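You operate a simulated robot arm through the tools that you are given. There is no shell and no other tool. Be economical: measure what you need, move in short steps, check, and stop when the job is done.

You run a simulated two-armed robot. Do the job below in one go: nothing can be reset, and whatever is moved stays where it is left.

Task
Wipe the drips off the main press table and set its heat dial to off.
Fine: table out, wipe with the pad, pad back where it lay, table in, heat dial to off. Set down upright: wooden pad. What is to be rubbed or washed off counts as gone when no trace of it is left.

The check looks at the end state, three seconds after you hand in, the way a careful person would. Anything else that was tipped, shoved, dropped, spilled or broken makes it a failure.

Robot
Two 6-joint arms with three-finger grippers on one trunk, on a base that drives. Base frame: it is fixed to the floor where the robot stands at the start and does not move with it; the origin is under the middle of the robot, x ahead of it, y to its left, z up. Lengths are in m, angles in degrees, forces in N, time in s.
The left shoulder is at the start at [0.04, 0.147, 1.37], the right one opposite. With the tool pointing down near the work surface each hand reaches from about 0.32 to 0.54 m from the robot's upright axis, wherever it stands, measured 20 degrees to its own side. Places, roughly: counter button [1.1, -0.6, 1.8]; hold dial [1.1, -0.5, 1.8]; main press black palm button [0.7, -0.3, 0.8]; main press clamp button [0.6, 0.1, 0.7]; main press cycle button [0.6, -0.2, 0.7]; main press flow knob [0.7, -0.2, 0.8]; main press heat dial [0.7, -0.1, 0.8]; main press heat switch [1, -0.5, 1.9]; main press inject button [0.6, -0.1, 0.7]; main press lamp switch [1, -0.5, 1.8]; main press mode switch [0.6, -0.2, 0.7]; main press nozzle in button [0.6, 0, 0.7]; main press nozzle out button [0.6, -0.1, 0.7]; main press open button [0.6, -0.2, 0.7]; main press power switch [1, -0.5, 1.8]; main press pressure dial [0.7, 0, 0.8]. Payload 2.69 kg a hand.
The TCP of each hand is the grasp point between the finger pads, 0.029 m short of the fingertips. In the tool frame z runs along the fingers and y along their closing line. The gripper opens to 0.12 m. The gripper's body begins 0.078 m behind the TCP.
Orientation is that of the tool frame in the base frame, as [roll, pitch, yaw] about the fixed x, y, z axes, in that order (R = Rz(yaw) Ry(pitch) Rx(roll)). With the fingers straight down and closing along the base's y, the tool's x points along the base's -x, its y along +y and its z along -z.

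Tools
- The arms move only by the tool arm_command. It takes "left_targets", "right_targets" or both (then of equal length, played together; a hand with none holds still); each is a list of rows, each an object of numbers (a shift or turn left out is 0, a gripper value left out holds the last): "dx", "dy", "dz": the shift along the tool's x, y, z in m; "rx", "ry", "rz": the turn, a rotation vector about the tool's x, y, z in degrees; "gripper": the finger opening in m, from 0 to 0.12. In form: [{"dx": .., "dy": .., "dz": .., "rx": .., "ry": .., "rz": .., "gripper": ..}, ...]. A call has 1 to 20 rows; each row shifts and turns the commanded pose from where the row before left it, along the tool's axes as they then stand. Rows are played at 5 a second. More than 0.05 m and 8.6 degrees between two rows, or a gripper value outside its range, and nothing of the call is played. Where a pose cannot be reached the arm comes as near as it can. A force on the tool above 80 N (or 10 N above the force at the start of the call, whichever is more), or a blocked arm, ends the call early, and 0.2 s more pass. Each finger halts on what it meets, pressing with about 42 N; the grip force reading is that of the motor and also rises with nothing between the fingers. The clock runs only during rows and for 0.2 s after the last one: add rows that do not move to give the fingers time. The reply holds the time, the measured pose of the TCP, the force on the tool along the base axes, the opening and the grip force, in the units named above and with some noise, with the torque about the TCP (base axes, N m) and any sound that the robot's microphone picked up.
- Cameras (640 x 400 px; columns grow to the right, rows downward): "scene" is now at [0.0969, -0.027, 1.5826]; the picture's right is [-0.34, -0.94, 0.00], its down [-0.69, 0.25, -0.68] and it looks along [0.64, -0.23, -0.73] (base axes); focal length 255 px, centre (320, 200). "left" rides on the left gripper at [0.063, 0, -0.104] in its tool frame; the picture's right is [0.00, 1.00, 0.00], its down [-0.83, 0.00, -0.56] and it looks along [-0.56, 0.00, 0.83] (tool axes); focal length 275 px, centre (320, 200). "right" rides on the right gripper at [0.063, 0, -0.104] in its tool frame; the picture's right is [0.00, 1.00, 0.00], its down [-0.83, 0.00, -0.56] and it looks along [-0.56, 0.00, 0.83] (tool axes); focal length 275 px, centre (320, 200). There is no depth. A picture from a camera that has moved, and an enlarged one, comes with that camera's place and axes in the base frame and with its lens.
- snapshot(camera): a new picture of that camera. It takes no simulated time.
- lift_body(by): slides the trunk up (or, below 0, down) by that many m; the arms and the scene camera ride with it, the base frame stays. It gives what a move gives, with no picture.
- drive_base(legs): drives the robot by 1 to 6 legs, each [ahead, turn to the left] in m and degrees, along the robot's own axes; the way and the turn of a leg run together, so that a leg with both is an arc; at most 1.5 m and 180 degrees a leg. The arms and the cameras ride along, it lands a little off, and it stops where it bumps. It gives what a move gives.
- aim_head(pan, tilt): turns the head with the scene camera to pan (to the left, within 86 degrees either way) and tilt (down, from -29 to 69), counted from straight ahead of the robot. It gives what a move gives.
- zoom(camera, box): a new picture of the part [left, top, right, bottom] of that camera's present view, enlarged. It takes no simulated time.
- close_job(): hands the job in; it is judged then, once.

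Work in short steps. Places have to be worked out from the pictures, the camera data and where the tool is seen: move nearer, look again, correct. Check each grasp and each placing, and mend what went wrong. You have 120 turns and 92 pictures in all, those below and enlarged ones among them. Open the grippers and draw the arms clear of the work before you hand the job in, unless the task says otherwise; then end with one line.

The tools are called after "Request:" as a command line: name --argument value ..., lists and objects as JSON in quotes. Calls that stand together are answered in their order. arm_command: Moves the arms, as the interface text tells. Its arguments: {"type":"object","properties":{"left_targets":{"type":"array","items":{"type":"object","properties":{"dx":{"type":"number"},"dy":{"type":"number"},"dz":{"type":"number"},"rx":{"type":"number"},"ry":{"type":"number"},"rz":{"type":"number"},"gripper":{"type":"number"}}}},"right_targets":{"type":"array","items":{"type":"object","properties":{"dx":{"type":"number"},"dy":{"type":"number"},"dz":{"type":"number"},"rx":{"type":"number"},"ry":{"type":"number"},"rz":{"type":"number"},"gripper":{"type":"number"}}}}},"required":[]} The other tools are called the same way: lift_body (by) slides the trunk up or down; drive_base (legs) drives the base; aim_head (pan, tilt) turns the head that bears the scene camera; snapshot (camera) takes a picture; zoom (camera, box) takes an enlarged picture of a part of a camera's view; close_job () hands the job in.

At the start:

```text
time: 0.0
left_tool_pos: [0.5287, 0.1209, 1.0858]
left_tcp_rot: [-180.0, 0.0, 179.9]
left_force: [-0.5, -0.2, -0.8]
left_wrist_torque: [-0.01, -0.02, -0.01]
left_opening: 0.1198
left_grip_force: 0.1
right_tool_pos: [0.4499, -0.3056, 0.9998]
right_tcp_rot: [-179.9, 0.0, -179.9]
right_force: [0.1, 0.3, -0.6]
right_wrist_torque: [-0.01, 0.02, -0.03]
right_opening: 0.1202
right_grip_force: 0.1
trunk travel left (down, up): [-0.497, 0.0]
robot x, y, heading: [0.0036, -0.0002, -0.1]
head pan, tilt: [-20.1, 46.9]
```

scene: 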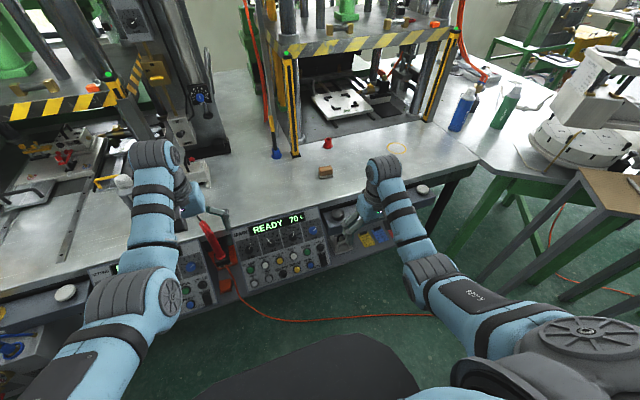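
right: 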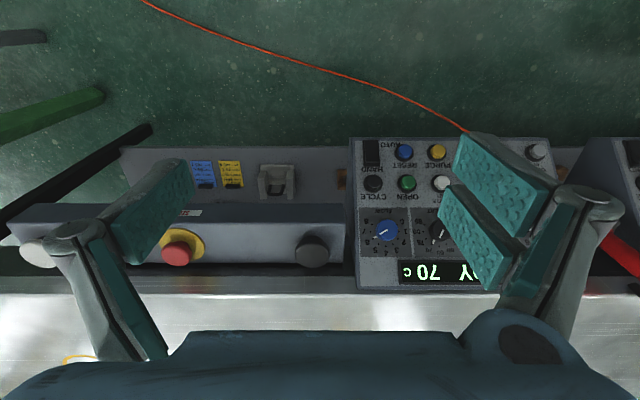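
left: 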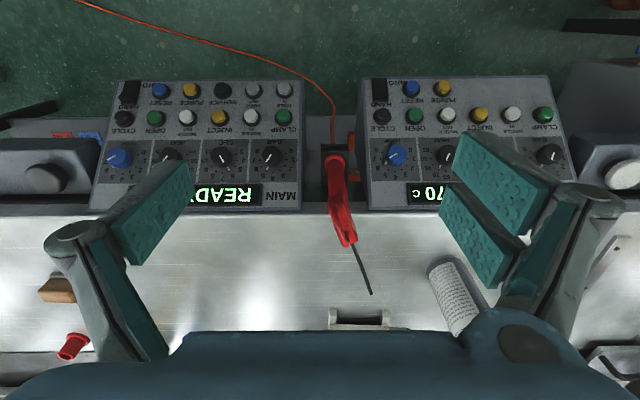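

The main press seems to be the one ahead-right with the white plate on its table. I'll zoom on the press table and the panel.

Request:
zoom --camera "scene" --box '[240, 40, 480, 190]'

Request:
zoom --camera "scene" --box '[170, 180, 410, 330]'

```text
2.67 times, centred on (360, 115) of scene
camera zoom: at [0.0969, -0.027, 1.5826], right [-0.34, -0.94, 0.0], down [-0.69, 0.25, -0.68], along [0.64, -0.23, -0.73], focal length 679 px, centre (213, 427)
```

zoom: 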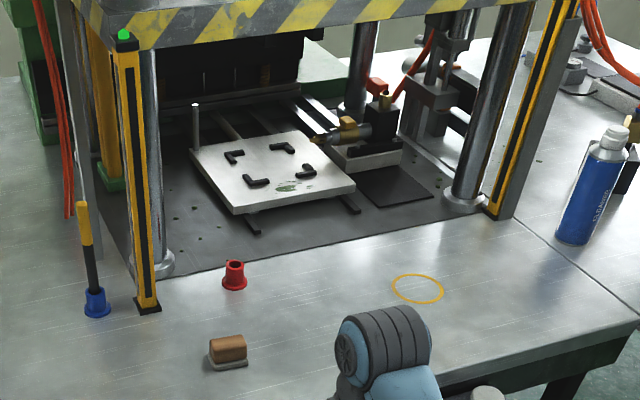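

```text
2.67 times, centred on (290, 255) of scene
camera zoom: at [0.0969, -0.027, 1.5826], right [-0.34, -0.94, 0.0], down [-0.69, 0.25, -0.68], along [0.64, -0.23, -0.73], focal length 679 px, centre (400, 53)
```

zoom: 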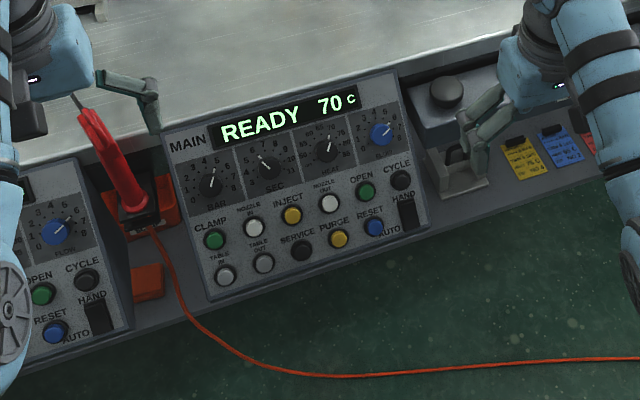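

Heat dial triangulates to about [0.655,-0.117,0.788], TABLE OUT to [0.574,0.007,0.683] on a face sloped ~52°, pad to [0.854,-0.325,0.887]. I'll take closer views of the panel lettering and the press table.

Request:
zoom --camera "scene" --box '[225, 205, 335, 295]'

Request:
zoom --camera "scene" --box '[300, 70, 400, 140]'

Request:
zoom --camera "left" --box '[90, 70, 310, 220]'

```text
4.44 times, centred on (280, 250) of scene
camera zoom: at [0.0969, -0.027, 1.5826], right [-0.34, -0.94, 0.0], down [-0.69, 0.25, -0.68], along [0.64, -0.23, -0.73], focal length 1131 px, centre (498, -22)
```

zoom: 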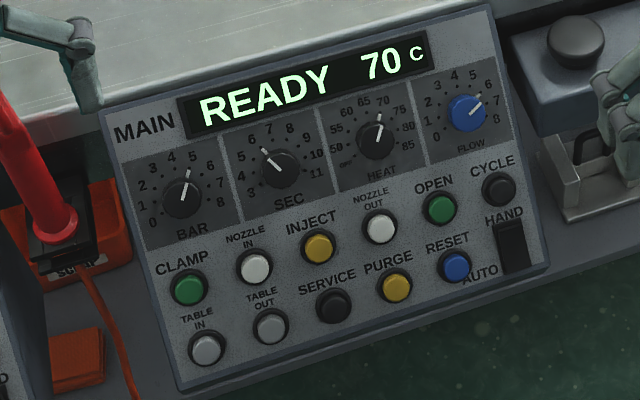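

```text
5.71 times, centred on (350, 105) of scene
camera zoom: at [0.0969, -0.027, 1.5826], right [-0.34, -0.94, 0.0], down [-0.69, 0.25, -0.68], along [0.64, -0.23, -0.73], focal length 1455 px, centre (149, 743)
```

zoom: 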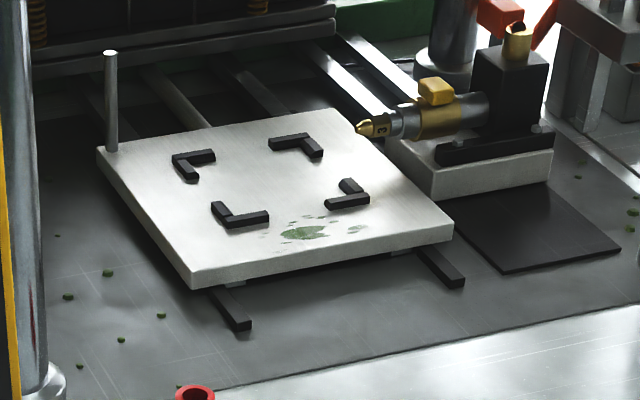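

```text
2.67 times, centred on (200, 145) of left
camera zoom: at [0.4646, 0.1206, 1.1915], right [0.01, 1.0, 0.0], down [0.83, 0.0, 0.56], along [0.56, 0.0, -0.83], focal length 734 px, centre (640, 347)
```

zoom: 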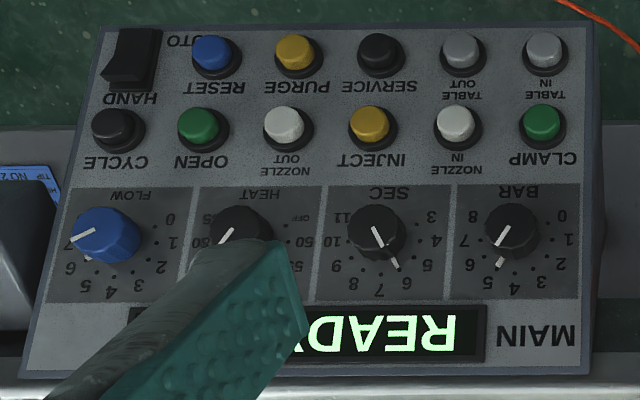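

The drips are green smears at the front-right of the platen; heat points at 70 with OFF at the lower-left end. I'll set the left hand up in front of TABLE OUT: closed, shifted to y≈0.01, and tilted 52°; right hand raised a bit.

Request:
arm_command --left_targets '[{"dx": 0.02, "dy": -0.04, "gripper": 0}, {"dx": 0.02, "dy": -0.04}, {"dy": -0.034}, {"ry": -6.5}, {"ry": -6.5}, {"ry": -6.5}, {"ry": -6.5}, {"ry": -6.5}, {"ry": -6.5}, {"ry": -6.5}, {"ry": -6.5}, {}]' --right_targets '[{"dz": -0.04}, {"dz": -0.04}, {"dz": -0.04}, {"dz": -0.04}, {}, {}, {}, {}, {}, {}, {}, {}]'

```text
time: 2.2
left_tool_pos: [0.577, 0.1621, 1.0915]
left_tcp_rot: [169.6, 46.5, 176.3]
left_force: [-0.2, -0.6, -0.8]
left_wrist_torque: [-0.01, -0.01, -0.01]
left_opening: 0.0
left_grip_force: 28.4
left hand out of reach, approached as far as the arm can: row 3, 4, 5, 6, 7, 8, 9, 10
right_tool_pos: [0.5196, -0.3261, 1.1004]
right_tcp_rot: [-180.0, 0.0, 180.0]
right_force: [0.8, -0.1, 0.2]
right_wrist_torque: [-0.02, 0.02, 0.0]
right_opening: 0.12
right_grip_force: 0.1
right hand out of reach, approached as far as the arm can: row 1, 2, 3, 4
trunk travel left (down, up): [-0.497, 0.0]
robot x, y, heading: [-0.0009, 0.0011, -0.1]
head pan, tilt: [-20.1, 46.9]
stopped in row 10 (left hand): the arm was blocked; the commanded pose is now the measured one
```

The arms are too folded at this trunk height. I'll lower the trunk 0.2 m, giving more room (left tip stays in front of the panel).

Request:
lift_body --by -0.2

Request:
snapshot --camera "scene"

```text
time: 4.4
left_tool_pos: [0.5771, 0.1613, 0.8907]
left_tcp_rot: [169.6, 46.4, 176.3]
left_force: [-0.2, 0.5, -0.1]
left_wrist_torque: [-0.01, 0.02, -0.02]
left_opening: 0.0
left_grip_force: 28.5
right_tool_pos: [0.52, -0.3263, 0.9009]
right_tcp_rot: [-180.0, 0.0, 180.0]
right_force: [-0.5, -0.3, -0.5]
right_wrist_torque: [-0.01, 0.0, 0.01]
right_opening: 0.1201
right_grip_force: 0.1
trunk travel left (down, up): [-0.297, 0.2]
robot x, y, heading: [0.0009, 0.0003, -0.0]
head pan, tilt: [-20.1, 46.9]
```

```text
83 pictures are left
camera scene: at [0.0967, -0.0269, 1.3829], right [-0.34, -0.94, 0.0], down [-0.69, 0.25, -0.68], along [0.64, -0.23, -0.73], focal length 255 px, centre (320, 200)
```

scene: 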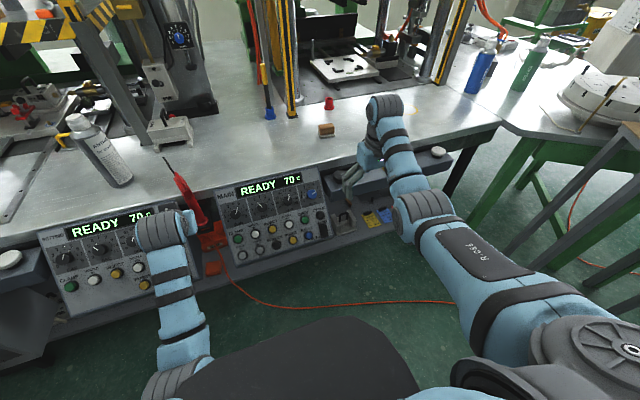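

The left tip is a few cm short of the red gun, untouched. I'll slide it sideways to the right in front of the main panel and straighten its orientation.

Request:
arm_command --left_targets '[{"dy": -0.04}, {"dy": -0.04}, {"dy": -0.04}, {"dy": -0.03}, {"rx": 7.0}, {"ry": -5.5, "rz": -2.5}, {}]'

```text
time: 6.2
left_tool_pos: [0.6383, 0.0989, 0.8657]
left_tcp_rot: [175.3, 53.3, 178.4]
left_force: [0.0, -0.3, 0.5]
left_wrist_torque: [0.02, 0.0, -0.02]
left_opening: 0.0
left_grip_force: 28.5
left hand out of reach, approached as far as the arm can: row 2, 3, 4
right_tool_pos: [0.5201, -0.3261, 0.9002]
right_tcp_rot: [-180.0, 0.0, 179.9]
right_force: [-0.4, -0.1, -0.1]
right_wrist_torque: [0.0, -0.02, -0.02]
right_opening: 0.1202
right_grip_force: 0.1
trunk travel left (down, up): [-0.297, 0.2]
robot x, y, heading: [-0.0003, 0.0029, -0.0]
head pan, tilt: [-20.1, 46.9]
stopped in row 7 (left hand): the arm was blocked; the commanded pose is now the measured one
```

The arm needs more extension; I'll drive back 0.15 m (hand retreats straight from the panel), then look.

Request:
drive_base --legs '[[-0.15, 0]]'

Request:
snapshot --camera "scene"

Request:
snapshot --camera "left"

```text
time: 7.5
left_tool_pos: [0.4918, 0.099, 0.8624]
left_tcp_rot: [175.2, 53.2, 178.3]
left_force: [0.3, -0.5, -0.4]
left_wrist_torque: [-0.01, 0.02, 0.0]
left_opening: 0.0002
left_grip_force: 28.7
right_tool_pos: [0.3712, -0.3264, 0.9]
right_tcp_rot: [179.9, -0.2, 180.0]
right_force: [0.4, 0.3, 0.3]
right_wrist_torque: [0.04, 0.01, -0.01]
right_opening: 0.1202
right_grip_force: 0.0
trunk travel left (down, up): [-0.297, 0.2]
robot x, y, heading: [-0.1491, -0.0006, 0.2]
head pan, tilt: [-20.1, 46.9]
```

```text
82 pictures are left
camera scene: at [-0.0499, -0.027, 1.3827], right [-0.34, -0.94, 0.0], down [-0.69, 0.25, -0.68], along [0.64, -0.23, -0.73], focal length 255 px, centre (320, 200)
```

scene: 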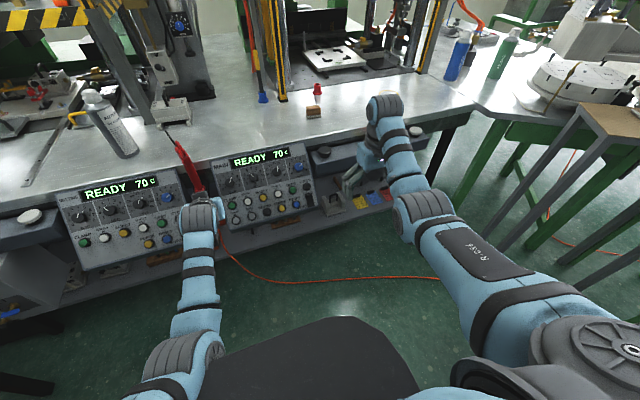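

```text
81 pictures are left
camera left: at [0.3682, 0.0948, 0.8752], right [-0.04, 1.0, 0.05], down [0.06, -0.05, 1.0], along [1.0, 0.04, -0.05], focal length 275 px, centre (320, 200)
```

left: 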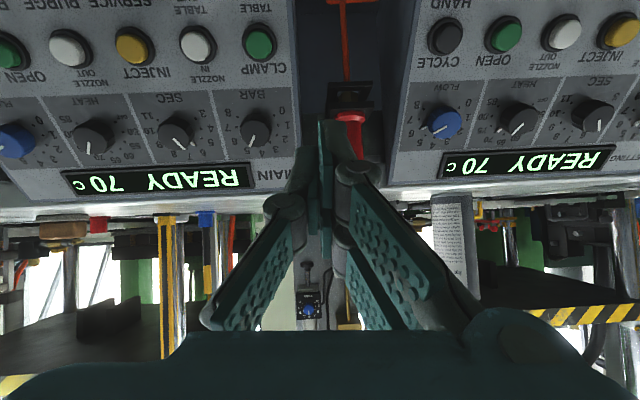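

Now lower the trunk another 0.15 m, both hands are clear of the panel.

Request:
lift_body --by -0.15

Request:
arm_command --left_targets '[{"dy": -0.046, "rx": 4}, {"dy": -0.046, "ry": 1, "rz": -1}, {}]'

Request:
snapshot --camera "left"

```text
time: 9.3
left_tool_pos: [0.4884, 0.1006, 0.7147]
left_tcp_rot: [175.0, 53.2, 178.4]
left_force: [0.0, -0.8, -0.3]
left_wrist_torque: [-0.02, -0.01, 0.01]
left_opening: 0.0
left_grip_force: 28.4
right_tool_pos: [0.3713, -0.3269, 0.7517]
right_tcp_rot: [-179.9, -0.1, 180.0]
right_force: [0.5, 0.1, 0.9]
right_wrist_torque: [0.01, -0.02, 0.01]
right_opening: 0.12
right_grip_force: 0.0
trunk travel left (down, up): [-0.147, 0.35]
robot x, y, heading: [-0.1486, 0.0003, 0.0]
head pan, tilt: [-20.1, 46.9]
```

```text
time: 10.3
left_tool_pos: [0.5107, 0.0557, 0.703]
left_tcp_rot: [177.1, 52.4, 179.3]
left_force: [-1.0, -0.1, 0.6]
left_wrist_torque: [-0.01, -0.02, 0.0]
left_opening: 0.0001
left_grip_force: 28.5
left hand out of reach, approached as far as the arm can: row 2
right_tool_pos: [0.3715, -0.3265, 0.7523]
right_tcp_rot: [-179.9, 0.0, 179.9]
right_force: [-0.5, 0.4, -0.7]
right_wrist_torque: [0.01, -0.04, -0.01]
right_opening: 0.1199
right_grip_force: 0.0
trunk travel left (down, up): [-0.147, 0.35]
robot x, y, heading: [-0.1499, 0.0023, 0.0]
head pan, tilt: [-20.1, 46.9]
stopped in row 3 (left hand): the arm was blocked; the commanded pose is now the measured one
```

```text
80 pictures are left
camera left: at [0.3883, 0.0523, 0.7171], right [-0.03, 1.0, 0.03], down [0.07, -0.03, 1.0], along [1.0, 0.03, -0.07], focal length 275 px, centre (320, 200)
```

left: 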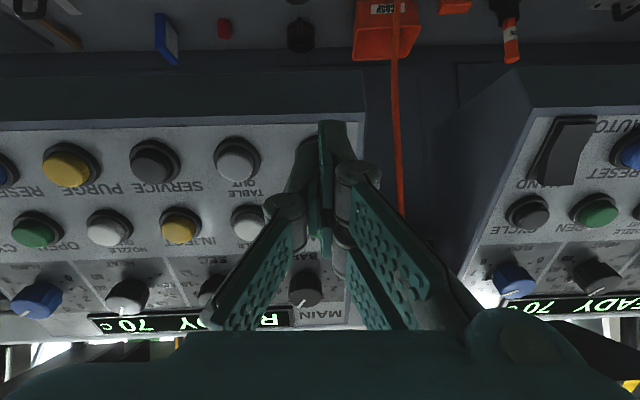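

The left arm is at its inner limit again; I'll back up 0.08 m more, then continue sideways.

Request:
drive_base --legs '[[-0.08, 0]]'

Request:
arm_command --left_targets '[{"dy": -0.025, "rx": 3, "rz": -0.5}, {"dy": -0.024}, {"dz": 0.03}, {}]'

Request:
snapshot --camera "left"

```text
time: 11.3
left_tool_pos: [0.4279, 0.0545, 0.7025]
left_tcp_rot: [177.1, 52.3, 179.3]
left_force: [-0.2, 0.3, 0.1]
left_wrist_torque: [0.02, -0.01, 0.0]
left_opening: 0.0004
left_grip_force: 28.0
right_tool_pos: [0.2893, -0.326, 0.7515]
right_tcp_rot: [-180.0, 0.0, 180.0]
right_force: [-0.8, -0.2, 1.0]
right_wrist_torque: [-0.04, -0.02, 0.01]
right_opening: 0.12
right_grip_force: 0.1
trunk travel left (down, up): [-0.147, 0.35]
robot x, y, heading: [-0.2329, -0.0002, 0.3]
head pan, tilt: [-20.1, 46.9]
```

```text
time: 12.3
left_tool_pos: [0.4385, 0.0058, 0.6901]
left_tcp_rot: [-179.1, 52.2, -179.9]
left_force: [1.0, 0.0, -0.7]
left_wrist_torque: [-0.02, 0.02, -0.01]
left_opening: 0.0001
left_grip_force: 28.6
left hand out of reach, approached as far as the arm can: row 3
right_tool_pos: [0.2898, -0.3265, 0.7504]
right_tcp_rot: [-180.0, 0.0, -180.0]
right_force: [0.5, 0.3, 0.1]
right_wrist_torque: [0.01, 0.03, 0.01]
right_opening: 0.1201
right_grip_force: 0.1
trunk travel left (down, up): [-0.147, 0.35]
robot x, y, heading: [-0.2272, -0.0034, 0.3]
head pan, tilt: [-20.1, 46.9]
```

```text
79 pictures are left
camera left: at [0.3166, 0.0079, 0.7046], right [0.01, 1.0, -0.01], down [0.07, 0.01, 1.0], along [1.0, -0.01, -0.07], focal length 275 px, centre (320, 200)
```

left: 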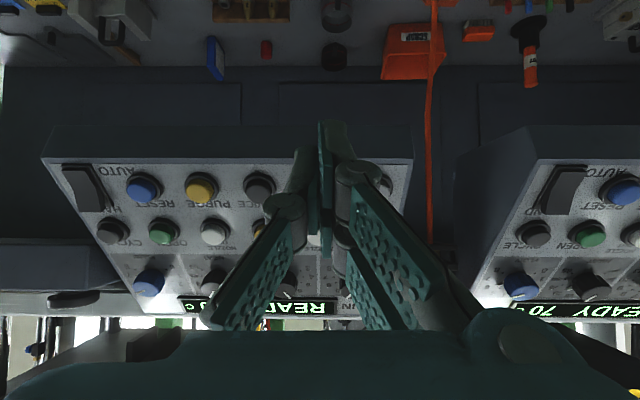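

Reach is limited in this posture. Better plan: bring the left hand closer to tool-down near the robot, then stand nearer with the robot turned 10° right so that TABLE OUT lies ~20° to the left. First raise the trunk a little and un-tilt/retract the left hand.

Request:
lift_body --by 0.08

Request:
arm_command --left_targets '[{"ry": 7}, {"ry": 7}, {"ry": 7}, {"ry": 7}, {"ry": 7}, {"dx": 0.04, "dy": 0.025, "dz": -0.011}, {"dx": 0.04, "dy": 0.025, "dz": -0.011}, {"dx": 0.04, "dy": 0.025, "dz": -0.011}, {"dx": 0.04, "dy": 0.025, "dz": -0.011}, {"dx": 0.03, "dy": 0.025, "dz": -0.008}, {}]'

```text
time: 13.5
left_tool_pos: [0.4391, 0.0074, 0.7691]
left_tcp_rot: [-179.2, 52.2, -179.9]
left_force: [0.5, -0.5, -0.5]
left_wrist_torque: [-0.01, 0.02, -0.03]
left_opening: 0.0003
left_grip_force: 28.7
right_tool_pos: [0.2889, -0.3274, 0.8309]
right_tcp_rot: [179.9, 0.0, 180.0]
right_force: [0.2, 0.4, -0.2]
right_wrist_torque: [-0.02, 0.02, -0.04]
right_opening: 0.1199
right_grip_force: 0.0
trunk travel left (down, up): [-0.227, 0.27]
robot x, y, heading: [-0.2273, 0.0057, 0.1]
head pan, tilt: [-20.1, 46.9]
```

```text
time: 15.9
left_tool_pos: [0.176, 0.1668, 0.7641]
left_tcp_rot: [-179.4, 17.3, 179.7]
left_force: [0.8, 0.1, -0.8]
left_wrist_torque: [0.02, 0.03, 0.02]
left_opening: 0.0002
left_grip_force: 29.1
left hand out of reach, approached as far as the arm can: row 1, 2, 3, 4, 5, 10
right_tool_pos: [0.2906, -0.3266, 0.8311]
right_tcp_rot: [179.9, -0.2, 180.0]
right_force: [0.2, 0.5, -0.3]
right_wrist_torque: [0.01, 0.01, 0.0]
right_opening: 0.12
right_grip_force: 0.1
trunk travel left (down, up): [-0.227, 0.27]
robot x, y, heading: [-0.2271, 0.002, -0.2]
head pan, tilt: [-20.1, 46.9]
```

Left hand is tucked in well. Retract the right hand 0.1 m too, then turn right 10° and drive ahead 0.33 m.

Request:
arm_command --right_targets '[{"dx": 0.05}, {"dx": 0.05}, {}]'

Request:
drive_base --legs '[[0, -10], [0.33, 0]]'

Request:
aim_head --pan 10 --tilt 50

Request:
snapshot --camera "scene"

Request:
snapshot --camera "left"

```text
time: 16.7
left_tool_pos: [0.178, 0.1688, 0.7628]
left_tcp_rot: [-179.5, 17.4, 179.7]
left_force: [0.9, -0.3, 0.0]
left_wrist_torque: [0.0, -0.01, 0.01]
left_opening: 0.0001
left_grip_force: 28.1
right_tool_pos: [0.2494, -0.3507, 0.7832]
right_tcp_rot: [-179.9, 0.0, 180.0]
right_force: [-0.1, 1.0, -0.2]
right_wrist_torque: [-0.01, 0.02, -0.01]
right_opening: 0.1201
right_grip_force: 0.0
right hand out of reach, approached as far as the arm can: row 1, 2
trunk travel left (down, up): [-0.227, 0.27]
robot x, y, heading: [-0.2289, 0.0017, 0.2]
head pan, tilt: [-20.1, 46.9]
```

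```text
time: 19.6
left_tool_pos: [0.5269, 0.036, 0.7632]
left_tcp_rot: [-179.7, 17.3, 169.4]
left_force: [0.6, -0.2, -0.1]
left_wrist_torque: [0.01, -0.01, -0.01]
left_opening: 0.0001
left_grip_force: 27.7
right_tool_pos: [0.5047, -0.4876, 0.7847]
right_tcp_rot: [180.0, 0.0, 169.8]
right_force: [0.0, 0.0, -0.3]
right_wrist_torque: [0.0, 0.02, -0.02]
right_opening: 0.1199
right_grip_force: 0.0
trunk travel left (down, up): [-0.227, 0.27]
robot x, y, heading: [0.0949, -0.0604, -10.4]
head pan, tilt: [-20.1, 46.9]
```

```text
time: 20.5
left_tool_pos: [0.5253, 0.0356, 0.7633]
left_tcp_rot: [-179.6, 17.4, 169.5]
left_force: [0.3, 0.3, -0.9]
left_wrist_torque: [0.02, 0.0, -0.01]
left_opening: 0.0001
left_grip_force: 28.5
right_tool_pos: [0.5059, -0.4888, 0.7838]
right_tcp_rot: [179.9, 0.1, 169.9]
right_force: [-0.3, 0.2, -0.8]
right_wrist_torque: [0.0, 0.01, -0.02]
right_opening: 0.1201
right_grip_force: 0.0
trunk travel left (down, up): [-0.227, 0.27]
robot x, y, heading: [0.0934, -0.06, -10.5]
head pan, tilt: [10.0, 50.0]
```

```text
78 pictures are left
camera scene: at [0.1947, -0.0617, 1.3096], right [0.0, -1.0, 0.0], down [-0.77, 0.0, -0.64], along [0.64, 0.0, -0.77], focal length 255 px, centre (320, 200)
```

scene: 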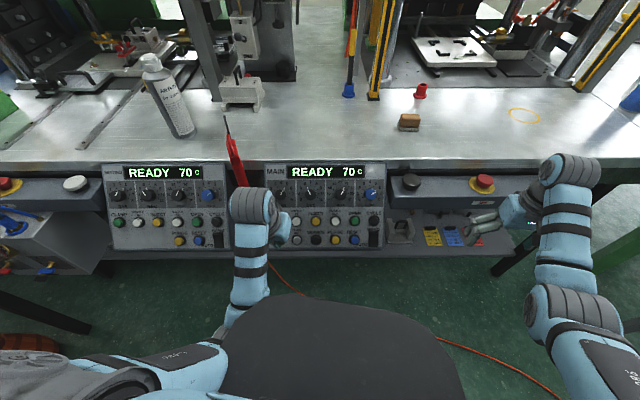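

```text
77 pictures are left
camera left: at [0.436, 0.0537, 0.8448], right [0.19, 0.98, -0.01], down [0.62, -0.11, 0.78], along [0.76, -0.15, -0.63], focal length 275 px, centre (320, 200)
```

left: 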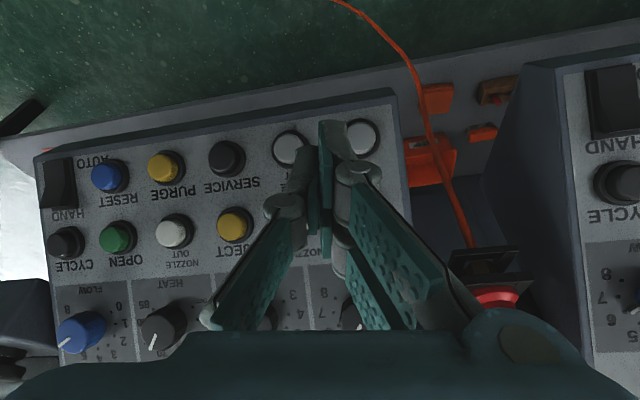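

Now the panel is well placed; TABLE OUT re-measures to (0.57,0.006,0.683). I tilt the left hand to 45° and bring its tip to about 4 cm in front of that button.

Request:
arm_command --left_targets '[{"ry": -7}, {"ry": -7}, {"ry": -7}, {"ry": -7}, {"dx": 0.0217, "dy": -0.02, "dz": 0.022}, {}, {}]'

Request:
snapshot --camera "left"

Request:
zoom --camera "scene" --box '[220, 150, 400, 260]'

```text
time: 21.7
left_tool_pos: [0.5868, 0.0433, 0.8172]
left_tcp_rot: [171.5, 55.5, 162.6]
left_force: [1.3, 0.7, 0.2]
left_wrist_torque: [-0.03, -0.03, -0.02]
left_opening: 0.0
left_grip_force: 29.0
right_tool_pos: [0.5068, -0.4878, 0.7836]
right_tcp_rot: [180.0, 0.0, 169.9]
right_force: [0.7, 1.2, -0.1]
right_wrist_torque: [0.0, 0.0, -0.01]
right_opening: 0.12
right_grip_force: 0.1
trunk travel left (down, up): [-0.227, 0.27]
robot x, y, heading: [0.0973, -0.0606, -10.1]
head pan, tilt: [10.0, 50.0]
stopped in row 5 (left hand): the arm was blocked; the commanded pose is now the measured one
```

```text
76 pictures are left
camera left: at [0.4658, 0.0651, 0.8244], right [0.18, 0.98, 0.09], down [-0.01, -0.09, 1.0], along [0.98, -0.18, -0.01], focal length 275 px, centre (320, 200)
```

left: 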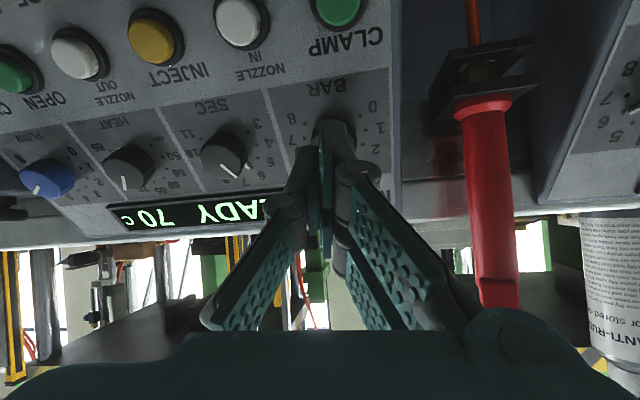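

```text
3.56 times, centred on (310, 205) of scene
camera zoom: at [0.1953, -0.0616, 1.3094], right [0.0, -1.0, 0.0], down [-0.77, 0.0, -0.64], along [0.64, 0.0, -0.77], focal length 905 px, centre (356, 182)
```

zoom: 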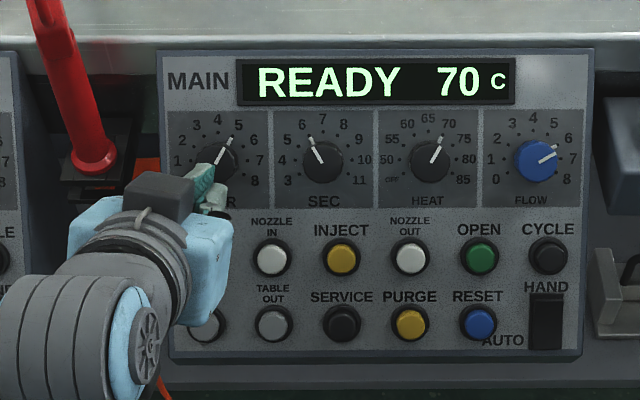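

Tilting pushes this arm out, so I'll use a gentler 20° tilt: press with the front edge of the fingertips, moving along the panel normal. First back off from the dials and un-tilt.

Request:
arm_command --left_targets '[{"dz": -0.03}, {"ry": 7}, {"ry": 7}, {"ry": 7}, {"ry": 7}, {"ry": 7}, {"rx": 6, "rz": -6}, {}, {}]'

```text
time: 23.7
left_tool_pos: [0.5737, 0.0272, 0.7983]
left_tcp_rot: [-176.7, 20.7, 174.2]
left_force: [0.1, -1.2, 1.0]
left_wrist_torque: [0.01, -0.01, 0.01]
left_opening: 0.0
left_grip_force: 28.3
left hand out of reach, approached as far as the arm can: row 5, 6, 7
right_tool_pos: [0.5071, -0.4883, 0.7841]
right_tcp_rot: [-180.0, -0.1, 169.8]
right_force: [-1.2, 0.3, 0.5]
right_wrist_torque: [0.03, 0.0, -0.01]
right_opening: 0.12
right_grip_force: 0.0
trunk travel left (down, up): [-0.227, 0.27]
robot x, y, heading: [0.0957, -0.0571, -10.3]
head pan, tilt: [10.0, 50.0]
```

Now move to the pre-press spot, ~2.5 cm off the button along its normal.

Request:
arm_command --left_targets '[{"dx": 0.021, "dy": -0.015, "dz": 0.032}, {"dx": 0.021, "dy": -0.015, "dz": 0.032}, {"dx": 0.021, "dy": -0.015, "dz": 0.032}, {}, {}]'

Request:
snapshot --camera "left"

```text
time: 24.5
left_tool_pos: [0.5625, 0.0331, 0.7073]
left_tcp_rot: [177.3, 22.9, 173.4]
left_force: [-19.2, -2.5, 22.5]
left_wrist_torque: [0.13, -0.35, 0.01]
left_opening: 0.0
left_grip_force: 28.6
right_tool_pos: [0.5036, -0.4874, 0.7841]
right_tcp_rot: [179.9, 0.2, 169.8]
right_force: [0.7, 0.3, -0.2]
right_wrist_torque: [0.04, 0.05, -0.03]
right_opening: 0.1199
right_grip_force: 0.0
trunk travel left (down, up): [-0.227, 0.27]
robot x, y, heading: [0.0945, -0.0544, -10.1]
head pan, tilt: [10.0, 50.0]
stopped in row 3 (left hand): the force on the tool passed its limit at 106 N (the readings are from after the stop); the commanded pose is now the measured one
```

```text
74 pictures are left
camera left: at [0.464, 0.0396, 0.7787], right [0.1, 0.99, 0.04], down [0.54, -0.09, 0.83], along [0.83, -0.06, -0.55], focal length 275 px, centre (320, 200)
```

left: 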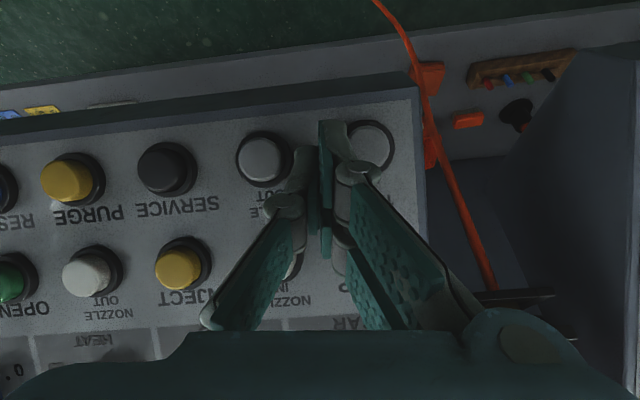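

I touched blank panel between buttons because the pose was referenced to the measured one. Back off along the normal, then shift 2.4 cm right to line up with TABLE OUT.

Request:
arm_command --left_targets '[{"dx": 0.022, "dy": -0.003, "dz": -0.025}, {"dy": -0.024}, {}, {}]'

Request:
snapshot --camera "left"

Request:
snapshot --camera "scene"

```text
time: 25.2
left_tool_pos: [0.5521, 0.0749, 0.718]
left_tcp_rot: [167.7, 23.9, 171.0]
left_force: [0.3, -0.5, 0.1]
left_wrist_torque: [0.02, 0.0, 0.01]
left_opening: 0.0002
left_grip_force: 28.3
right_tool_pos: [0.5075, -0.4884, 0.7834]
right_tcp_rot: [179.9, -0.1, 169.8]
right_force: [0.1, 0.2, -1.8]
right_wrist_torque: [-0.02, -0.02, -0.01]
right_opening: 0.1201
right_grip_force: 0.1
trunk travel left (down, up): [-0.227, 0.27]
robot x, y, heading: [0.0954, -0.0581, -10.0]
head pan, tilt: [10.0, 50.0]
stopped in row 3 (left hand): the arm was blocked; the commanded pose is now the measured one
```

```text
73 pictures are left
camera left: at [0.4498, 0.0695, 0.7873], right [0.07, 0.98, 0.2], down [0.51, -0.2, 0.83], along [0.85, 0.04, -0.52], focal length 275 px, centre (320, 200)
```

left: 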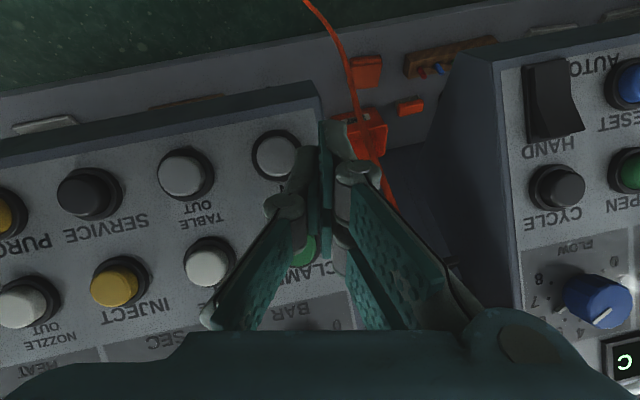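

```text
72 pictures are left
camera scene: at [0.1959, -0.0618, 1.3092], right [0.0, -1.0, 0.0], down [-0.77, 0.0, -0.64], along [0.64, 0.0, -0.77], focal length 255 px, centre (320, 200)
```

scene: 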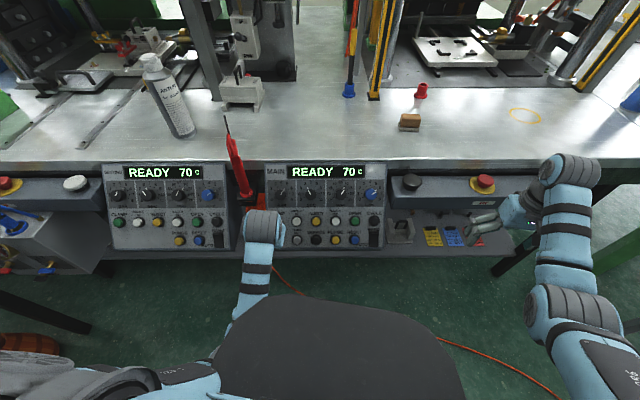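

The arm is folded too tightly (wrist too close to the shoulder). Raising the trunk gives vertical room; I'll raise 0.22 m then reach down.

Request:
lift_body --by 0.22

Request:
arm_command --left_targets '[{"dy": -0.033, "rx": 6}, {"dy": -0.033, "rx": 6}, {"dz": 0.04, "dx": 0.018}, {"dz": 0.04, "dx": 0.018}, {"dz": 0.04, "dx": 0.018}, {}, {}]'

```text
time: 27.5
left_tool_pos: [0.5516, 0.075, 0.9394]
left_tcp_rot: [168.0, 24.0, 171.0]
left_force: [0.3, 0.3, -0.1]
left_wrist_torque: [0.02, 0.0, 0.01]
left_opening: 0.0
left_grip_force: 28.5
right_tool_pos: [0.5062, -0.4869, 1.0033]
right_tcp_rot: [179.9, 0.0, 170.0]
right_force: [0.4, -0.4, 0.3]
right_wrist_torque: [0.02, -0.02, 0.02]
right_opening: 0.12
right_grip_force: 0.0
trunk travel left (down, up): [-0.447, 0.05]
robot x, y, heading: [0.0995, -0.0576, -10.1]
head pan, tilt: [10.0, 50.0]
```

```text
time: 29.1
left_tool_pos: [0.5449, 0.0101, 0.7971]
left_tcp_rot: [179.9, 24.0, 171.2]
left_force: [-0.2, -0.1, -1.0]
left_wrist_torque: [0.0, 0.03, 0.0]
left_opening: 0.0
left_grip_force: 27.9
right_tool_pos: [0.5083, -0.488, 1.0042]
right_tcp_rot: [179.9, 0.0, 169.9]
right_force: [0.3, 0.0, -0.9]
right_wrist_torque: [0.02, -0.01, 0.01]
right_opening: 0.1201
right_grip_force: 0.1
trunk travel left (down, up): [-0.447, 0.05]
robot x, y, heading: [0.0971, -0.0537, -10.0]
head pan, tilt: [10.0, 50.0]
```

Now it follows freely. Tilt to 45°, square the yaw, and go to the pre-press position 4 cm before the button.

Request:
arm_command --left_targets '[{"ry": -7}, {"ry": -7}, {"ry": -7}, {"rx": -5.8, "rz": -5.8}, {"dx": 0.031, "dy": -0.002, "dz": 0.013}, {"dx": 0.031, "dy": -0.002, "dz": 0.014}, {}, {}]'

Request:
snapshot --camera "left"

```text
time: 31.1
left_tool_pos: [0.5405, 0.0344, 0.7429]
left_tcp_rot: [176.0, 46.8, 176.6]
left_force: [0.7, 0.1, -0.9]
left_wrist_torque: [0.0, 0.03, 0.0]
left_opening: 0.0
left_grip_force: 28.4
right_tool_pos: [0.5062, -0.488, 1.0031]
right_tcp_rot: [179.9, 0.0, 169.8]
right_force: [0.8, 0.0, 0.0]
right_wrist_torque: [0.01, -0.05, 0.02]
right_opening: 0.1201
right_grip_force: 0.1
trunk travel left (down, up): [-0.447, 0.05]
robot x, y, heading: [0.0973, -0.0617, -10.4]
head pan, tilt: [10.0, 50.0]
stopped in row 8 (left hand): the arm was blocked; the commanded pose is now the measured one
```

```text
71 pictures are left
camera left: at [0.4206, 0.033, 0.7682], right [0.01, 1.0, 0.05], down [0.16, -0.05, 0.99], along [0.99, -0.01, -0.16], focal length 275 px, centre (320, 200)
```

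left: 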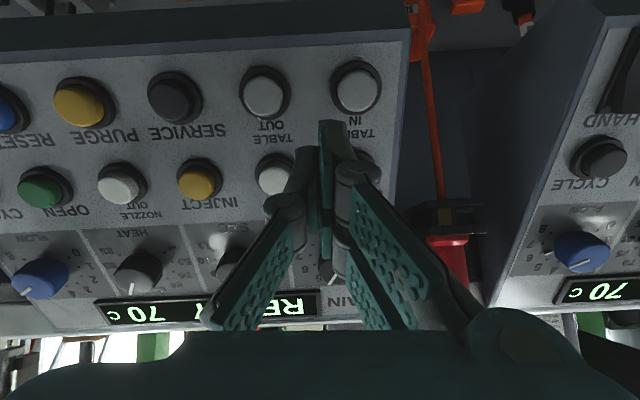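

Close to the inner limit still; backing the base 0.1 m gives more extension. Then go to the pre-press pose.

Request:
drive_base --legs '[[-0.1, 0]]'

```text
time: 32.3
left_tool_pos: [0.4441, 0.0496, 0.7416]
left_tcp_rot: [175.9, 46.7, 176.5]
left_force: [1.2, -0.3, -0.6]
left_wrist_torque: [0.0, 0.02, -0.02]
left_opening: 0.0001
left_grip_force: 29.0
right_tool_pos: [0.4123, -0.4707, 1.002]
right_tcp_rot: [179.9, -0.4, 169.9]
right_force: [0.3, -0.1, 0.7]
right_wrist_torque: [0.03, 0.07, -0.01]
right_opening: 0.1198
right_grip_force: 0.1
trunk travel left (down, up): [-0.447, 0.05]
robot x, y, heading: [-0.0038, -0.0396, -10.4]
head pan, tilt: [10.0, 50.0]
```

Move to the pre-press pose in two small rows.

Request:
arm_command --left_targets '[{"dx": -0.024, "dy": -0.022, "dz": 0.031, "rx": 3}, {"dx": -0.024, "dy": -0.022, "dz": 0.031}, {}, {}]'

Request:
snapshot --camera "left"

```text
time: 33.3
left_tool_pos: [0.508, 0.0094, 0.7349]
left_tcp_rot: [179.3, 46.9, 176.6]
left_force: [0.4, -0.1, 0.2]
left_wrist_torque: [0.01, 0.01, -0.01]
left_opening: 0.0
left_grip_force: 28.3
left hand out of reach, approached as far as the arm can: row 2
right_tool_pos: [0.4077, -0.4694, 1.0038]
right_tcp_rot: [180.0, 0.0, 169.9]
right_force: [0.2, 0.6, 0.2]
right_wrist_torque: [-0.04, 0.01, -0.01]
right_opening: 0.12
right_grip_force: 0.0
trunk travel left (down, up): [-0.447, 0.05]
robot x, y, heading: [-0.0003, -0.039, -9.8]
head pan, tilt: [10.0, 50.0]
```

```text
70 pictures are left
camera left: at [0.3881, 0.0159, 0.7613], right [0.05, 1.0, 0.01], down [0.16, -0.02, 0.99], along [0.99, -0.05, -0.16], focal length 275 px, centre (320, 200)
```

left: 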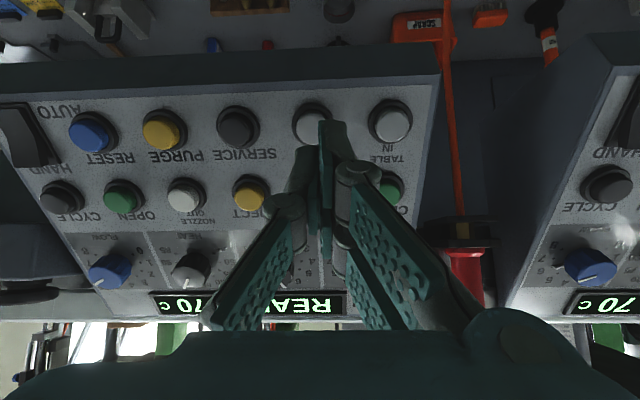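

Just short of the outer limit now; I nudge the base 0.04 m forward, which puts the tip above/in front of the button.

Request:
drive_base --legs '[[0.04, 0]]'

Request:
snapshot --camera "left"

Request:
zoom --camera "scene" --box '[200, 140, 440, 290]'

```text
time: 34.1
left_tool_pos: [0.5422, 0.0035, 0.7392]
left_tcp_rot: [179.3, 47.2, 176.6]
left_force: [-0.4, -0.3, 0.3]
left_wrist_torque: [-0.01, -0.03, 0.04]
left_opening: 0.0
left_grip_force: 28.2
right_tool_pos: [0.4399, -0.4761, 1.0073]
right_tcp_rot: [179.9, 0.4, 169.9]
right_force: [-1.6, -0.8, 0.1]
right_wrist_torque: [-0.03, -0.12, 0.02]
right_opening: 0.1202
right_grip_force: 0.1
trunk travel left (down, up): [-0.447, 0.05]
robot x, y, heading: [0.0358, -0.0471, -10.1]
head pan, tilt: [10.0, 50.0]
```

```text
69 pictures are left
camera left: at [0.4224, 0.0093, 0.7639], right [0.05, 1.0, 0.01], down [0.15, -0.02, 0.99], along [0.99, -0.05, -0.16], focal length 275 px, centre (320, 200)
```

left: 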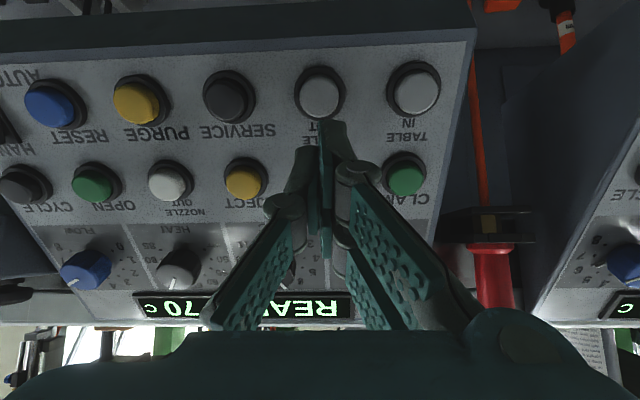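

```text
2.67 times, centred on (320, 215) of scene
camera zoom: at [0.1248, -0.0491, 1.5303], right [0.0, -1.0, 0.0], down [-0.76, 0.0, -0.65], along [0.65, 0.0, -0.76], focal length 679 px, centre (320, 160)
```

zoom: 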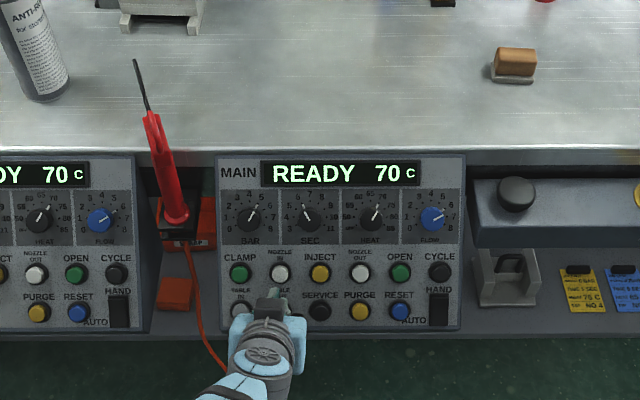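

Tip is level with the button laterally, about 4 cm above it. Lower towards it in small steps, stopping to read the force.

Request:
arm_command --left_targets '[{"dx": 0.009, "dz": 0.012}, {"dx": 0.009, "dz": 0.012}, {"dx": 0.005, "dz": 0.007}, {}]'

Request:
snapshot --camera "left"

```text
time: 35.1
left_tool_pos: [0.5474, 0.0007, 0.7325]
left_tcp_rot: [179.2, 46.7, 176.5]
left_force: [0.4, 0.5, -0.1]
left_wrist_torque: [-0.03, 0.03, 0.0]
left_opening: 0.0
left_grip_force: 28.6
left hand out of reach, approached as far as the arm can: row 1, 2, 3
right_tool_pos: [0.4485, -0.4769, 1.003]
right_tcp_rot: [179.9, -0.1, 169.9]
right_force: [-0.3, -0.5, 0.2]
right_wrist_torque: [-0.01, -0.01, -0.01]
right_opening: 0.1201
right_grip_force: 0.1
trunk travel left (down, up): [-0.447, 0.05]
robot x, y, heading: [0.0374, -0.0456, -10.1]
head pan, tilt: [10.0, 50.0]
```

```text
67 pictures are left
camera left: at [0.4269, 0.0062, 0.7585], right [0.05, 1.0, 0.01], down [0.16, -0.02, 0.99], along [0.99, -0.05, -0.16], focal length 275 px, centre (320, 200)
```

left: 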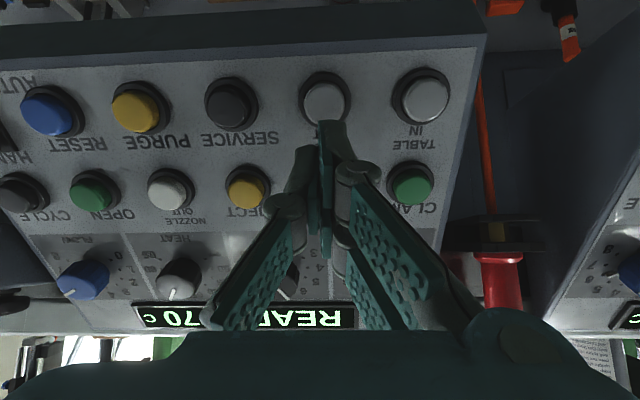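

Arm is at its lower limit there, so I lower the trunk 0.025 m (tip then ~1 cm above the cap).

Request:
lift_body --by -0.025

Request:
snapshot --camera "left"

```text
time: 35.9
left_tool_pos: [0.547, 0.0009, 0.7071]
left_tcp_rot: [179.1, 46.9, 176.6]
left_force: [0.3, -0.4, 0.7]
left_wrist_torque: [0.02, 0.01, 0.04]
left_opening: 0.0
left_grip_force: 28.8
right_tool_pos: [0.449, -0.4776, 0.9773]
right_tcp_rot: [179.9, 0.0, 169.9]
right_force: [-0.1, 0.2, -0.2]
right_wrist_torque: [0.01, 0.02, 0.01]
right_opening: 0.12
right_grip_force: 0.1
trunk travel left (down, up): [-0.422, 0.075]
robot x, y, heading: [0.0388, -0.05, -10.0]
head pan, tilt: [10.0, 50.0]
```

```text
66 pictures are left
camera left: at [0.4263, 0.0063, 0.7333], right [0.05, 1.0, 0.01], down [0.16, -0.02, 0.99], along [0.99, -0.05, -0.16], focal length 275 px, centre (320, 200)
```

left: 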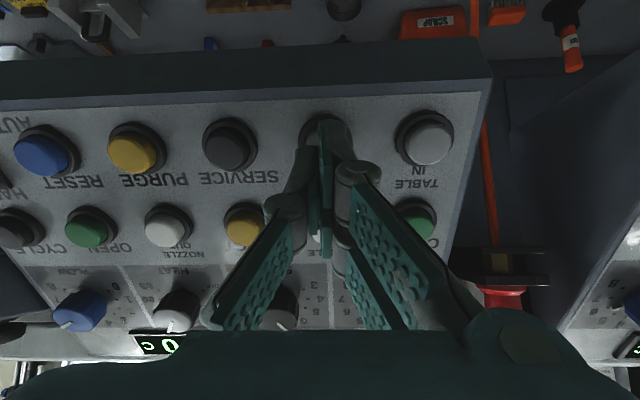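

The tip now covers the TABLE OUT cap. Push along the tool axis in small steps.

Request:
arm_command --left_targets '[{"dz": 0.006}, {"dz": 0.006}, {"dz": 0.006}]'

Request:
snapshot --camera "scene"

```text
time: 36.7
left_tool_pos: [0.5457, 0.0008, 0.7088]
left_tcp_rot: [179.2, 46.7, 176.4]
left_force: [0.4, 1.0, 0.3]
left_wrist_torque: [0.0, 0.01, 0.04]
left_opening: 0.0
left_grip_force: 28.2
left hand out of reach, approached as far as the arm can: row 1, 2, 3
right_tool_pos: [0.4481, -0.4775, 0.9777]
right_tcp_rot: [-179.9, -0.1, 169.9]
right_force: [1.0, -0.6, -0.2]
right_wrist_torque: [-0.04, 0.0, 0.0]
right_opening: 0.12
right_grip_force: 0.0
trunk travel left (down, up): [-0.422, 0.075]
robot x, y, heading: [0.0354, -0.0473, -10.1]
head pan, tilt: [10.0, 50.0]
```

```text
65 pictures are left
camera scene: at [0.1357, -0.051, 1.5042], right [0.0, -1.0, 0.0], down [-0.77, 0.0, -0.64], along [0.64, 0.0, -0.77], focal length 255 px, centre (320, 200)
```

scene: 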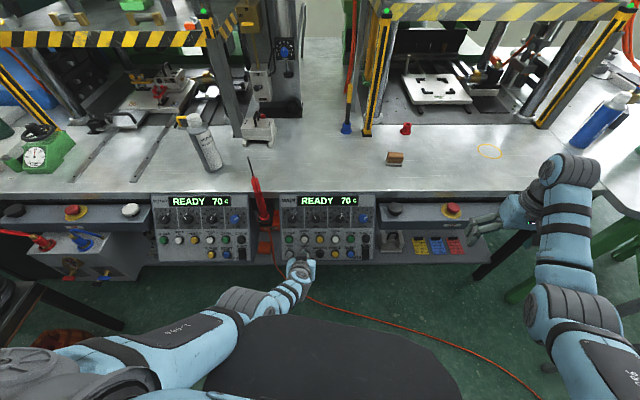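

The arm stays at its limit (a joint limit, not length), so I'll press by lowering the trunk 1.5 cm.

Request:
lift_body --by -0.016

Request:
snapshot --camera "scene"

```text
time: 37.3
left_tool_pos: [0.545, -0.0001, 0.6927]
left_tcp_rot: [179.2, 46.9, 176.5]
left_force: [-3.0, -0.5, 1.1]
left_wrist_torque: [0.04, -0.01, 0.0]
left_opening: 0.0
left_grip_force: 28.3
right_tool_pos: [0.4453, -0.4784, 0.9624]
right_tcp_rot: [179.9, -0.1, 169.9]
right_force: [-0.3, 0.5, 0.6]
right_wrist_torque: [-0.01, -0.04, 0.01]
right_opening: 0.1201
right_grip_force: 0.0
trunk travel left (down, up): [-0.406, 0.091]
robot x, y, heading: [0.0359, -0.0486, -10.4]
head pan, tilt: [10.0, 50.0]
heard: click
```

```text
64 pictures are left
camera scene: at [0.1343, -0.0511, 1.4879], right [0.0, -1.0, 0.0], down [-0.77, 0.0, -0.64], along [0.64, 0.0, -0.77], focal length 255 px, centre (320, 200)
```

scene: 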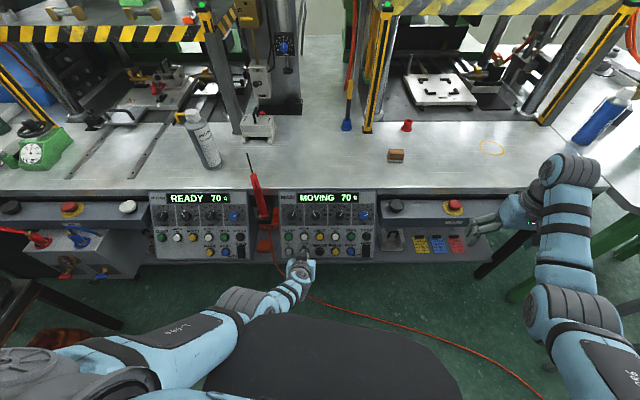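

Click heard and the display shows MOVING. Release by raising the trunk slightly and let time pass, then look.

Request:
lift_body --by 0.035

Request:
arm_command --right_targets '[{}, {}, {}, {}, {}, {}, {}, {}, {}, {}]'

Request:
snapshot --camera "scene"

```text
time: 38.1
left_tool_pos: [0.5445, 0.0001, 0.7278]
left_tcp_rot: [179.2, 46.9, 176.5]
left_force: [-0.6, -0.3, 0.4]
left_wrist_torque: [0.0, -0.01, -0.01]
left_opening: 0.0
left_grip_force: 28.0
right_tool_pos: [0.4482, -0.477, 0.9976]
right_tcp_rot: [-180.0, 0.0, 169.9]
right_force: [0.7, -0.3, -0.2]
right_wrist_torque: [-0.02, -0.02, 0.01]
right_opening: 0.1201
right_grip_force: 0.1
trunk travel left (down, up): [-0.441, 0.056]
robot x, y, heading: [0.0377, -0.0438, -10.2]
head pan, tilt: [10.0, 50.0]
```

```text
time: 40.3
left_tool_pos: [0.546, 0.0015, 0.7268]
left_tcp_rot: [179.2, 46.8, 176.5]
left_force: [0.0, -0.2, -0.2]
left_wrist_torque: [0.02, -0.03, -0.02]
left_opening: 0.0
left_grip_force: 28.8
right_tool_pos: [0.4472, -0.4764, 0.9979]
right_tcp_rot: [179.9, 0.0, 169.9]
right_force: [-0.2, -0.6, 0.0]
right_wrist_torque: [0.0, 0.02, -0.02]
right_opening: 0.12
right_grip_force: 0.1
trunk travel left (down, up): [-0.441, 0.056]
robot x, y, heading: [0.0373, -0.0456, -10.1]
head pan, tilt: [10.0, 50.0]
```

```text
63 pictures are left
camera scene: at [0.136, -0.0511, 1.5235], right [0.0, -1.0, 0.0], down [-0.77, 0.0, -0.64], along [0.64, 0.0, -0.77], focal length 255 px, centre (320, 200)
```

scene: 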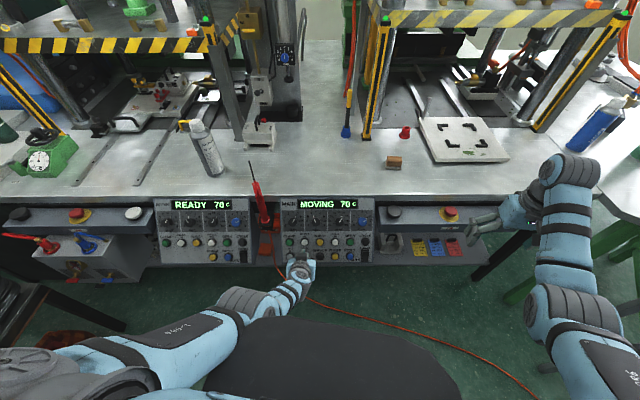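

The table is coming out nicely to the right of the pad. Wait more.

Request:
arm_command --right_targets '[{}, {}, {}, {}, {}, {}, {}, {}, {}, {}]'

Request:
snapshot --camera "scene"

```text
time: 42.5
left_tool_pos: [0.5471, 0.0012, 0.7274]
left_tcp_rot: [179.3, 46.8, 176.5]
left_force: [0.1, 1.0, -0.6]
left_wrist_torque: [-0.03, -0.02, -0.01]
left_opening: 0.0001
left_grip_force: 28.7
right_tool_pos: [0.4469, -0.4761, 0.9968]
right_tcp_rot: [179.9, 0.0, 170.0]
right_force: [0.0, 0.6, -0.2]
right_wrist_torque: [0.01, -0.01, 0.0]
right_opening: 0.12
right_grip_force: 0.0
trunk travel left (down, up): [-0.441, 0.056]
robot x, y, heading: [0.0358, -0.0474, -10.0]
head pan, tilt: [10.0, 50.0]
```

```text
62 pictures are left
camera scene: at [0.136, -0.0511, 1.5235], right [0.0, -1.0, 0.0], down [-0.77, 0.0, -0.64], along [0.64, 0.0, -0.77], focal length 255 px, centre (320, 200)
```

scene: 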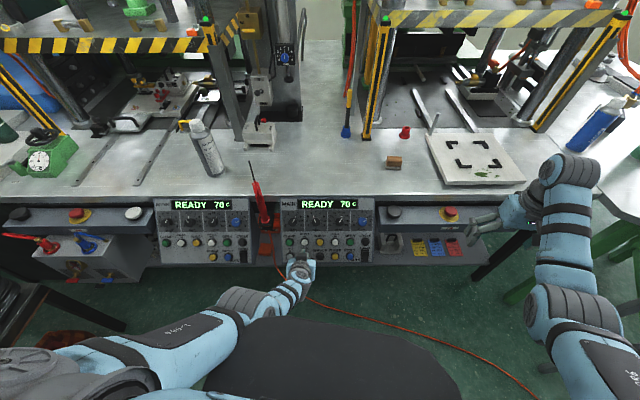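

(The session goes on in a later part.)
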